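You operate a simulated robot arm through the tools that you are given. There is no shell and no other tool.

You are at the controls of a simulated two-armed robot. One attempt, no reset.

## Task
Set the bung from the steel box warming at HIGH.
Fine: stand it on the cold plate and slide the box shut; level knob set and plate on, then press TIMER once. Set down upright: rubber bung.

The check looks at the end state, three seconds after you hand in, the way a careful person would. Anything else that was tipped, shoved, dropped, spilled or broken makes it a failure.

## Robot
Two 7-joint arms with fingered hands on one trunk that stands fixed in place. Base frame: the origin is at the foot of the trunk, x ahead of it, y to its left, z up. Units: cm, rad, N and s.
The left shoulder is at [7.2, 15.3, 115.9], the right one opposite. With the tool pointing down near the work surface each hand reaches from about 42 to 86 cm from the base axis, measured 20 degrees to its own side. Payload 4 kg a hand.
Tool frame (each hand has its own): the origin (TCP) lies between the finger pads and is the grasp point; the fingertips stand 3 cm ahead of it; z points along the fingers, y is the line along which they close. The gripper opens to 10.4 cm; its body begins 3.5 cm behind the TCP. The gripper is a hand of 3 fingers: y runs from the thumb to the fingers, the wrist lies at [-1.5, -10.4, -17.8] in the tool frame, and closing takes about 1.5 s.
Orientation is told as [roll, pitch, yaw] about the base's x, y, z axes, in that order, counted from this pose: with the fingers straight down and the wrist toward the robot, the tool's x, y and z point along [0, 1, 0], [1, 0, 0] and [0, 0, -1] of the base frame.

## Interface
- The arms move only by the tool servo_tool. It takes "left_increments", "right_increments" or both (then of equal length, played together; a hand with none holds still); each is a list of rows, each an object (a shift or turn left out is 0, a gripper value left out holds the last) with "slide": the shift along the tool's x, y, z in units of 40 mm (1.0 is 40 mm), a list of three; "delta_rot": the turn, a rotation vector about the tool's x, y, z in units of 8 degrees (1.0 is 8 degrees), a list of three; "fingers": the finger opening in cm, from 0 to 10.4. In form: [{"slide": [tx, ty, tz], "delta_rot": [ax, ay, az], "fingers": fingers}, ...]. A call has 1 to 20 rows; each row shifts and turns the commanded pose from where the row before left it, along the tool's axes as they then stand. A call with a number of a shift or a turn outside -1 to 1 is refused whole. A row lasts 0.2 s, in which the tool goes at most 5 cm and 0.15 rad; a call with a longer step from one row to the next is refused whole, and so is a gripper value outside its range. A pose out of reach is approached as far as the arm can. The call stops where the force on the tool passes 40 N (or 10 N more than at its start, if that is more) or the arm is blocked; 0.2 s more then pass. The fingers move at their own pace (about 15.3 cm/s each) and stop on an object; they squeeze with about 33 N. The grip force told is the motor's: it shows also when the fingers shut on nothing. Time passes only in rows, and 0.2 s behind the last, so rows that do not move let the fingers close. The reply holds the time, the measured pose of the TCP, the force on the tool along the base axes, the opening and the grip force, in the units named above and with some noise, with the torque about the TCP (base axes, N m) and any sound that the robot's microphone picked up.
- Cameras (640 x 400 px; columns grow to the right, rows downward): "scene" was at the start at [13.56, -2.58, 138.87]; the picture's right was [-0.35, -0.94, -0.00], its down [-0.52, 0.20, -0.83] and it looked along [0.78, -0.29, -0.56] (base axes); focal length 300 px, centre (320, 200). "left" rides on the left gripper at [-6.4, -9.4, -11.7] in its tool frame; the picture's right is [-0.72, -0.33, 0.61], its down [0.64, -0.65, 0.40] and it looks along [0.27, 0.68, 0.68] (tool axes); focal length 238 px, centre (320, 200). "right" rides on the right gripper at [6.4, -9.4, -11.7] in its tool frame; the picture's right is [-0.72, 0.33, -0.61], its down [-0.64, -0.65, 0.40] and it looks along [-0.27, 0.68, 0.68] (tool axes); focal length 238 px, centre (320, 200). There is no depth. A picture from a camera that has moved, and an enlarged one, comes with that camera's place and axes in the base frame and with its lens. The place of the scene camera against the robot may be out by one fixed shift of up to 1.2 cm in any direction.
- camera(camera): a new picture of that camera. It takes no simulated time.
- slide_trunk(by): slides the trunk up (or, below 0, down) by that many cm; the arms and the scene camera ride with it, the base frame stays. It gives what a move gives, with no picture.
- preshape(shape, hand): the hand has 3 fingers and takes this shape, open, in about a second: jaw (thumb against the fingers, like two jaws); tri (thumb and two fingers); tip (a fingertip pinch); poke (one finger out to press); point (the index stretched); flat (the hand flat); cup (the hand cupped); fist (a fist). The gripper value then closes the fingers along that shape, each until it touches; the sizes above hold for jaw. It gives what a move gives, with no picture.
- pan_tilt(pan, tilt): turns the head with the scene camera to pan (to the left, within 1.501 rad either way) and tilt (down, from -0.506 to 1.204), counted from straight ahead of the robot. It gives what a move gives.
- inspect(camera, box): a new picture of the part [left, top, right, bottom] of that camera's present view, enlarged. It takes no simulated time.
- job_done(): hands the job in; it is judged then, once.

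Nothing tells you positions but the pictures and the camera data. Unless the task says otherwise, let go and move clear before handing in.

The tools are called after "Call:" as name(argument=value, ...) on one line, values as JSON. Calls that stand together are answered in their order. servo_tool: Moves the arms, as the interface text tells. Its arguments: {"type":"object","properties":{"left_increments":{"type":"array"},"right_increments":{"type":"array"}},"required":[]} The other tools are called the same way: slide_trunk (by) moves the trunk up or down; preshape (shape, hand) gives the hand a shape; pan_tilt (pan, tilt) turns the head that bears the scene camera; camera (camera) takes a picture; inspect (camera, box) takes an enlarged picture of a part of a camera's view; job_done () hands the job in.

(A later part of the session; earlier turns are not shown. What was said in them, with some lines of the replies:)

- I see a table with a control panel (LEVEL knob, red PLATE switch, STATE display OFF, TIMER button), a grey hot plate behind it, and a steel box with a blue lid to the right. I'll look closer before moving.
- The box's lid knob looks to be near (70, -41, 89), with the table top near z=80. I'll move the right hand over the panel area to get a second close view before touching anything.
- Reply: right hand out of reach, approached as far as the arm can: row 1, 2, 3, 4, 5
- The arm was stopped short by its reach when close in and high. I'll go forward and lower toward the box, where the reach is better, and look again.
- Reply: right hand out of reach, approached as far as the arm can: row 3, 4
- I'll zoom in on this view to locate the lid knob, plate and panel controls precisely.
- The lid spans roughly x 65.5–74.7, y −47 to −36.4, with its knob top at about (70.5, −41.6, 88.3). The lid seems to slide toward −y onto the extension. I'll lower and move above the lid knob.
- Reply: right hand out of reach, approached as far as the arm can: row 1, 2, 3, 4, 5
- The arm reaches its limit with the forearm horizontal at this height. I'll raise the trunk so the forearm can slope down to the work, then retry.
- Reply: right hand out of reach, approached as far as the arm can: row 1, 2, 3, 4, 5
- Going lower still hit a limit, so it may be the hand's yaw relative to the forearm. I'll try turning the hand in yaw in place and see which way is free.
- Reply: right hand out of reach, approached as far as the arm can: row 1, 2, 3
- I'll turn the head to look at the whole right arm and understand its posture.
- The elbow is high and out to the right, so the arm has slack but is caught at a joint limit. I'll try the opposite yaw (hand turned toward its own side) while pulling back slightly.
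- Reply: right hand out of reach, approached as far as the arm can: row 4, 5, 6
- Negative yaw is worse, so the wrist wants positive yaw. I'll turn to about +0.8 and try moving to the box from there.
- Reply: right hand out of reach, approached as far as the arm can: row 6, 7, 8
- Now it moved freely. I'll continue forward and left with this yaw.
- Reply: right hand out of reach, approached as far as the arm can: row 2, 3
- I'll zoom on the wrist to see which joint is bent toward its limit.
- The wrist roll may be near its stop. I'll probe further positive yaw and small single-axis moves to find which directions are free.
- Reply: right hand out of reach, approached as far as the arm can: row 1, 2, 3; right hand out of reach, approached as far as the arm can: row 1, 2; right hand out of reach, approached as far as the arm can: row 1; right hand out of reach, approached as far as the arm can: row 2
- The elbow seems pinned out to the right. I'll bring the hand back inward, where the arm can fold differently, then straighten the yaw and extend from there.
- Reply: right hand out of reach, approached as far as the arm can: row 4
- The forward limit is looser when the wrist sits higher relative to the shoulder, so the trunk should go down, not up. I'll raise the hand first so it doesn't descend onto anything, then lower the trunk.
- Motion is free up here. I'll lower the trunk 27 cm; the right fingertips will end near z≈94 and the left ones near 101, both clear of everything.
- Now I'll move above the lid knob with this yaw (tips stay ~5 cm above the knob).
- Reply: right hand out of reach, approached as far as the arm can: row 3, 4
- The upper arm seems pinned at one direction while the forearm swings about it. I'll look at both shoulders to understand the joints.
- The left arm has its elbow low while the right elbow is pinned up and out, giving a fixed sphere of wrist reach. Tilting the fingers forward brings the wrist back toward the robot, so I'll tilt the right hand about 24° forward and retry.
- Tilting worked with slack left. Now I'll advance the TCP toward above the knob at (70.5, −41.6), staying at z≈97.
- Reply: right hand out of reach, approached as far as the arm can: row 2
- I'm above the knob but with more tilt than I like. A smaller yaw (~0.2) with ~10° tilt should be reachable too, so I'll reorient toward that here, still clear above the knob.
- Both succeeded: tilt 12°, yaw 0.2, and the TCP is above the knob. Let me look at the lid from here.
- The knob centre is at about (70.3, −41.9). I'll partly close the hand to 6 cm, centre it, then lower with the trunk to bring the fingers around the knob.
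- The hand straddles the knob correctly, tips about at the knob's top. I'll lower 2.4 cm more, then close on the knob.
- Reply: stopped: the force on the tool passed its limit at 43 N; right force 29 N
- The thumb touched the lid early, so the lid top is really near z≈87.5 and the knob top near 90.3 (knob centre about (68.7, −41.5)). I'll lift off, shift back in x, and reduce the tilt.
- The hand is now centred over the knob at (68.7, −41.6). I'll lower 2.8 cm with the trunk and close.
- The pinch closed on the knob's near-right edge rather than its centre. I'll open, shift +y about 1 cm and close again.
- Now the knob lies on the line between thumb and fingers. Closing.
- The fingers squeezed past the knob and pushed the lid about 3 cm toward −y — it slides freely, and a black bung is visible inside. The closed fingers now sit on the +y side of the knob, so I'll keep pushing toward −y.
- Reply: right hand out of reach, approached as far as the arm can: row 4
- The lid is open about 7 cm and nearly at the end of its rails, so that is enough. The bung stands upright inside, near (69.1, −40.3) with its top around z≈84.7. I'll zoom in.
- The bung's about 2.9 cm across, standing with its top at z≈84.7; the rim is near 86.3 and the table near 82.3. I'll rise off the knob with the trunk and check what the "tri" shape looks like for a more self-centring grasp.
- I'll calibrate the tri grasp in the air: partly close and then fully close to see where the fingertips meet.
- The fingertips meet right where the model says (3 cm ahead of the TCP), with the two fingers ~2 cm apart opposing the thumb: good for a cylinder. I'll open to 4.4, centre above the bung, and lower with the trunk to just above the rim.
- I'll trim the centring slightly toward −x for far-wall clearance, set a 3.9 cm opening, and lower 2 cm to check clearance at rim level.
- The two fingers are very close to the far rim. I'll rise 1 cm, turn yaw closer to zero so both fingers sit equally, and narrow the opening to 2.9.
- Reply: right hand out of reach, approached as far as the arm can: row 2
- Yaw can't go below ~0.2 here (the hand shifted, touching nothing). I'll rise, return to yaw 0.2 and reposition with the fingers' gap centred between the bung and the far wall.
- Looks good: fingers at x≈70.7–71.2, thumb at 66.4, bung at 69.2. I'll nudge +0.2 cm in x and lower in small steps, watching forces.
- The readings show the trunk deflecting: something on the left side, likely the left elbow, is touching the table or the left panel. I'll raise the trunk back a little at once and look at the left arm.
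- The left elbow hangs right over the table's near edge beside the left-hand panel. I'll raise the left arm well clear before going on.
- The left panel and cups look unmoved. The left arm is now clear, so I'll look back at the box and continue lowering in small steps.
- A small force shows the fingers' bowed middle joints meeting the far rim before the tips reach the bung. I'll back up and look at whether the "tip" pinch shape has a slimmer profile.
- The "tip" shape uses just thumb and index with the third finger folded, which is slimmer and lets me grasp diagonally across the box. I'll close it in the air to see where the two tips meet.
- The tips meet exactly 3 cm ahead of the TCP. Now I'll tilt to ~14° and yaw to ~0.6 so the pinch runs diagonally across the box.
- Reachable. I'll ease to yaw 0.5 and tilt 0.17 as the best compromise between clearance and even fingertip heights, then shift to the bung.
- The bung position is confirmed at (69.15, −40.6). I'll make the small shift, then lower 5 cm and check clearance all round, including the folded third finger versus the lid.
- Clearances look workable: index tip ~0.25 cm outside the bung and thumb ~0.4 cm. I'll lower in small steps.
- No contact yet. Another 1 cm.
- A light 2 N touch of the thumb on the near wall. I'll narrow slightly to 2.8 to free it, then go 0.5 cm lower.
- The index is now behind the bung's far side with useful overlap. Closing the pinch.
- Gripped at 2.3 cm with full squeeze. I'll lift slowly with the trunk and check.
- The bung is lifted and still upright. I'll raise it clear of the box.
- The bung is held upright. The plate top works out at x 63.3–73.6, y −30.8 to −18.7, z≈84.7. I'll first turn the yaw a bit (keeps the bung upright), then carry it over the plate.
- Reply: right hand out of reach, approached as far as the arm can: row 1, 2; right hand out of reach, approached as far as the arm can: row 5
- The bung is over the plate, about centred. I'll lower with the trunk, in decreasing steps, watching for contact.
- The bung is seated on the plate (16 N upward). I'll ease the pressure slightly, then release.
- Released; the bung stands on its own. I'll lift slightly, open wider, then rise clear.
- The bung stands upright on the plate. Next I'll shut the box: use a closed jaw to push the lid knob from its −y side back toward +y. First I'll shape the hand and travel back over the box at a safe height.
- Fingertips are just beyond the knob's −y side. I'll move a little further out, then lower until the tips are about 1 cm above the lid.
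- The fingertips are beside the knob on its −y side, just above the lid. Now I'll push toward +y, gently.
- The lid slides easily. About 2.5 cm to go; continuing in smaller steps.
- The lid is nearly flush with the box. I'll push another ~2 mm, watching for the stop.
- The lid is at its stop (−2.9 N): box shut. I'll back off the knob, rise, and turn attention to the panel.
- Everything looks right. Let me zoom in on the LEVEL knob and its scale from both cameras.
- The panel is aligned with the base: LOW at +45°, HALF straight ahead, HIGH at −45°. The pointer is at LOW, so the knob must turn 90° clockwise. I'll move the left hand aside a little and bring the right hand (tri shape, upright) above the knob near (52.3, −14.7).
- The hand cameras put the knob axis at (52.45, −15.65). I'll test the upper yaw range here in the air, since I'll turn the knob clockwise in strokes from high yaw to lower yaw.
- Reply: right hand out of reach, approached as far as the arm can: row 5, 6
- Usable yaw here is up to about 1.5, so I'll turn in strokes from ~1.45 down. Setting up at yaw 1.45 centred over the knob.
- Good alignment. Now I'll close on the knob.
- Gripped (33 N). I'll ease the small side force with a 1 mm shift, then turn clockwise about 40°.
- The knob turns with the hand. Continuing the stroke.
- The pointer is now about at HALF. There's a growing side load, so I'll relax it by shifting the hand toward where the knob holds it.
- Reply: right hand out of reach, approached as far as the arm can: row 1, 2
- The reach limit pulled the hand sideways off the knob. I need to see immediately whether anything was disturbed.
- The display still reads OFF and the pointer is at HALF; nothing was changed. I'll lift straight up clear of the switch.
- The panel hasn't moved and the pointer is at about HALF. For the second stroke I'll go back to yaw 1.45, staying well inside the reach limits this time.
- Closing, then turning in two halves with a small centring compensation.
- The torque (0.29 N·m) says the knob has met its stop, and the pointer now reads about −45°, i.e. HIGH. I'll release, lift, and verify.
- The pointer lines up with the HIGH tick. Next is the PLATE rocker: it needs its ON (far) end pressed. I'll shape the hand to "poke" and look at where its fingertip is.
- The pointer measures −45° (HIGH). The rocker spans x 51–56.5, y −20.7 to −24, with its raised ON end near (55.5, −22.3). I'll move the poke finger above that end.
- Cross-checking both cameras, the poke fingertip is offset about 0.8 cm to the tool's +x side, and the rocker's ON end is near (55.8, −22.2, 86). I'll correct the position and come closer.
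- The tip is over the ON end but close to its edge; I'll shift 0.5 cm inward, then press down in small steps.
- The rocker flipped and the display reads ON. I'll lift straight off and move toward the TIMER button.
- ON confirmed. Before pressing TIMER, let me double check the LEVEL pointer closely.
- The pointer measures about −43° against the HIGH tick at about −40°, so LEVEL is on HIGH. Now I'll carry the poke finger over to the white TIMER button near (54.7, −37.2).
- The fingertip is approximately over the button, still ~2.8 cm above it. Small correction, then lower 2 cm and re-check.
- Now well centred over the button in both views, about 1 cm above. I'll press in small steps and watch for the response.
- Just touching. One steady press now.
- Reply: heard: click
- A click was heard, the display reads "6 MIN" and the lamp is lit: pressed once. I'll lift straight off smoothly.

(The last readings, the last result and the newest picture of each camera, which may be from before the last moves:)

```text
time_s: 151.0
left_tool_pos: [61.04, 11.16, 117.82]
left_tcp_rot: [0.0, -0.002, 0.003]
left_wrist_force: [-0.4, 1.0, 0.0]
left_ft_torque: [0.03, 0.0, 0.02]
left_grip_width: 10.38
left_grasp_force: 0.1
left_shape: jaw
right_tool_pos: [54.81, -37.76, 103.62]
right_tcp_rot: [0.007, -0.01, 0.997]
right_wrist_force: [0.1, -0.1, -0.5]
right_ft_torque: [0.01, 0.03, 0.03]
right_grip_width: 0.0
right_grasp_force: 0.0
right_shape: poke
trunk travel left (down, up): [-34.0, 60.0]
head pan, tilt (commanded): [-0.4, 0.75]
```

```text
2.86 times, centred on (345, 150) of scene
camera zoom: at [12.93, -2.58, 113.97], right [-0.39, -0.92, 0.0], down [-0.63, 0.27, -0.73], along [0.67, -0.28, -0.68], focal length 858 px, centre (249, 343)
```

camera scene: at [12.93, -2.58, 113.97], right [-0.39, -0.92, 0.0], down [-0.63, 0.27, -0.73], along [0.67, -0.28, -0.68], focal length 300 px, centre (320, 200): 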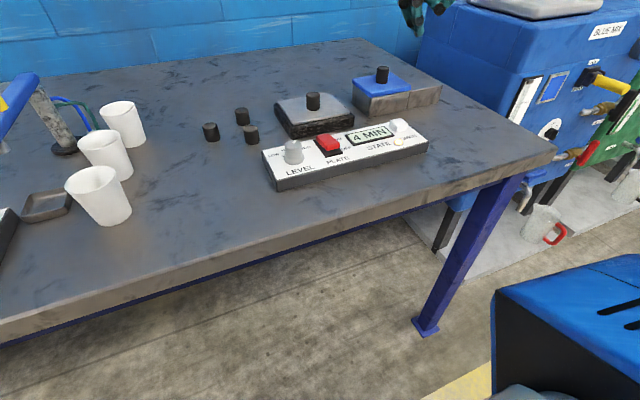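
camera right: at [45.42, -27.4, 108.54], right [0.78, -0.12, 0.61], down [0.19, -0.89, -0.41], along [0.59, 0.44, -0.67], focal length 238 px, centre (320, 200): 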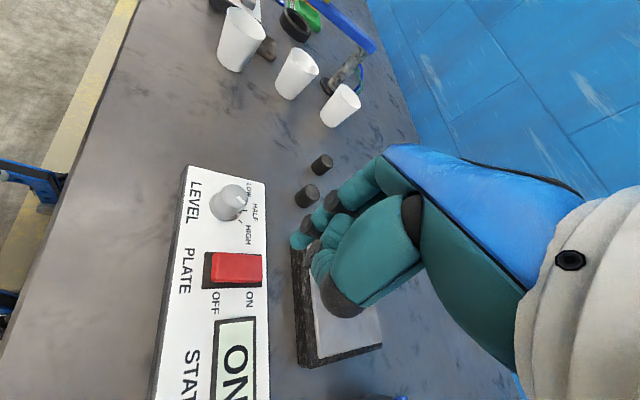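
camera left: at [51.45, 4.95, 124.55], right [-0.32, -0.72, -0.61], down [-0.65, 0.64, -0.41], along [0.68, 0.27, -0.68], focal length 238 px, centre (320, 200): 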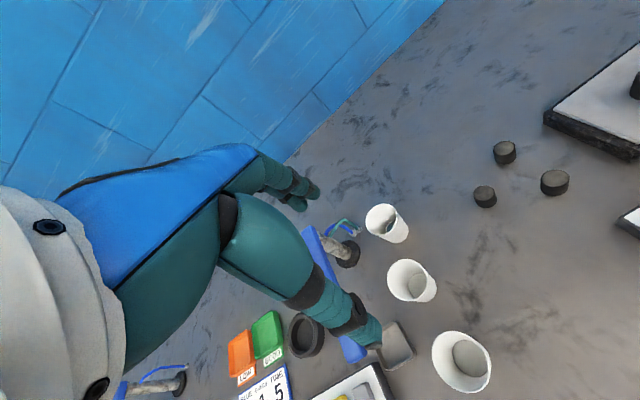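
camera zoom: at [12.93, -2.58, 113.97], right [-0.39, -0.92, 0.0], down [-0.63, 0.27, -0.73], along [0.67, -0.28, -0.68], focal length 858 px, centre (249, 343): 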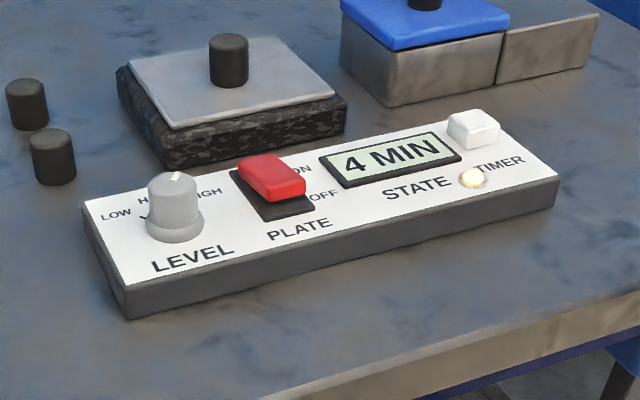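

The timer is running with the plate ON at HIGH. Quick no-time checks of the box and the rest of the scene before handing in.

Call:
inspect(camera="scene", box=[260, 50, 450, 140])

Call:
inspect(camera="scene", box=[0, 60, 280, 240])

Call:
camera(camera="left")

```text
3.37 times, centred on (355, 95) of scene
camera zoom: at [12.93, -2.58, 113.97], right [-0.39, -0.92, 0.0], down [-0.63, 0.27, -0.73], along [0.67, -0.28, -0.68], focal length 1012 px, centre (202, 554)
```

zoom: 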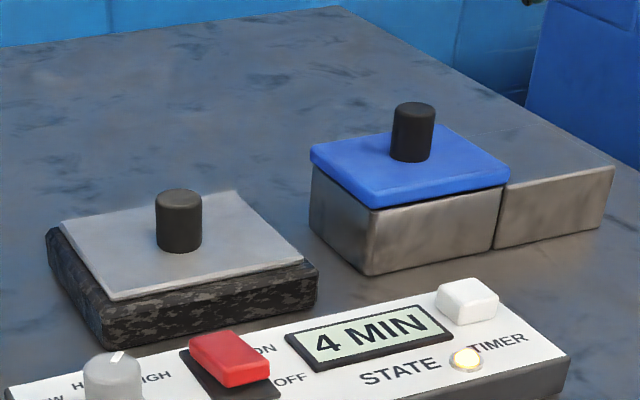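

```text
2.22 times, centred on (140, 150) of scene
camera zoom: at [12.93, -2.58, 113.97], right [-0.39, -0.92, 0.0], down [-0.63, 0.27, -0.73], along [0.67, -0.28, -0.68], focal length 668 px, centre (720, 311)
```

zoom: 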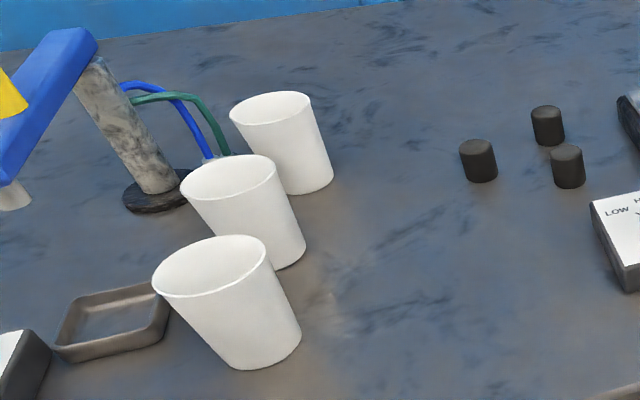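

```text
taken
camera left: at [51.62, 4.76, 129.6], right [-0.33, -0.72, -0.61], down [-0.65, 0.64, -0.4], along [0.68, 0.27, -0.68], focal length 238 px, centre (320, 200)
```

left: 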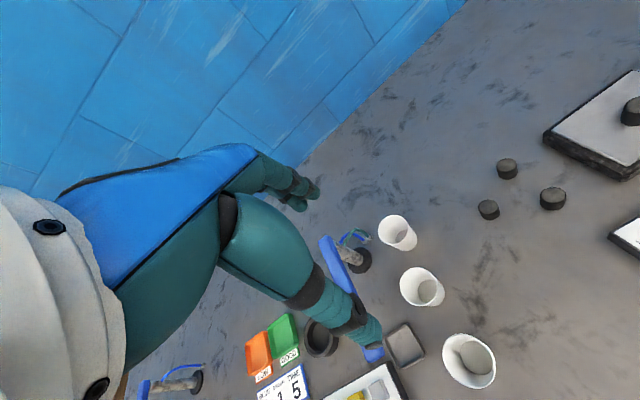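

The bung stands upright on the plate and the box is shut. LEVEL is at HIGH, the plate is ON, and the timer is running after one press. Nothing else has been disturbed and both hands are clear, so I'm handing in now.

Call:
job_done()

```text
The job is handed in.
```

The job is handed in. At the last look, before the three-second check:

- **Bung:** it stands upright near the middle of the plate. I set it down while the plate was still off.
- **Box:** I slid the lid shut until it met its stop.
- **Panel:** LEVEL points at HIGH and the plate switch shows ON. I pressed TIMER once, with one click; the display showed 6 MIN and the lamp lit.

**Timer:** it was down to 4 MIN about two and a half seconds after the press, so it could run out around the time of the check. I don't know whether the plate switches itself off then.

Three contacts happened on the way; none left a visible change:

- **Left arm:** while I was lowering the trunk, the left arm, probably its elbow, pressed on the table edge or the left-hand panel. I raised it clear.
- **Box rim:** the fingers touched the rim with up to about 5 N while I reached for the bung.
- **LEVEL knob:** the right hand slipped off it once and stopped beside the plate switch. The display still read OFF afterwards.
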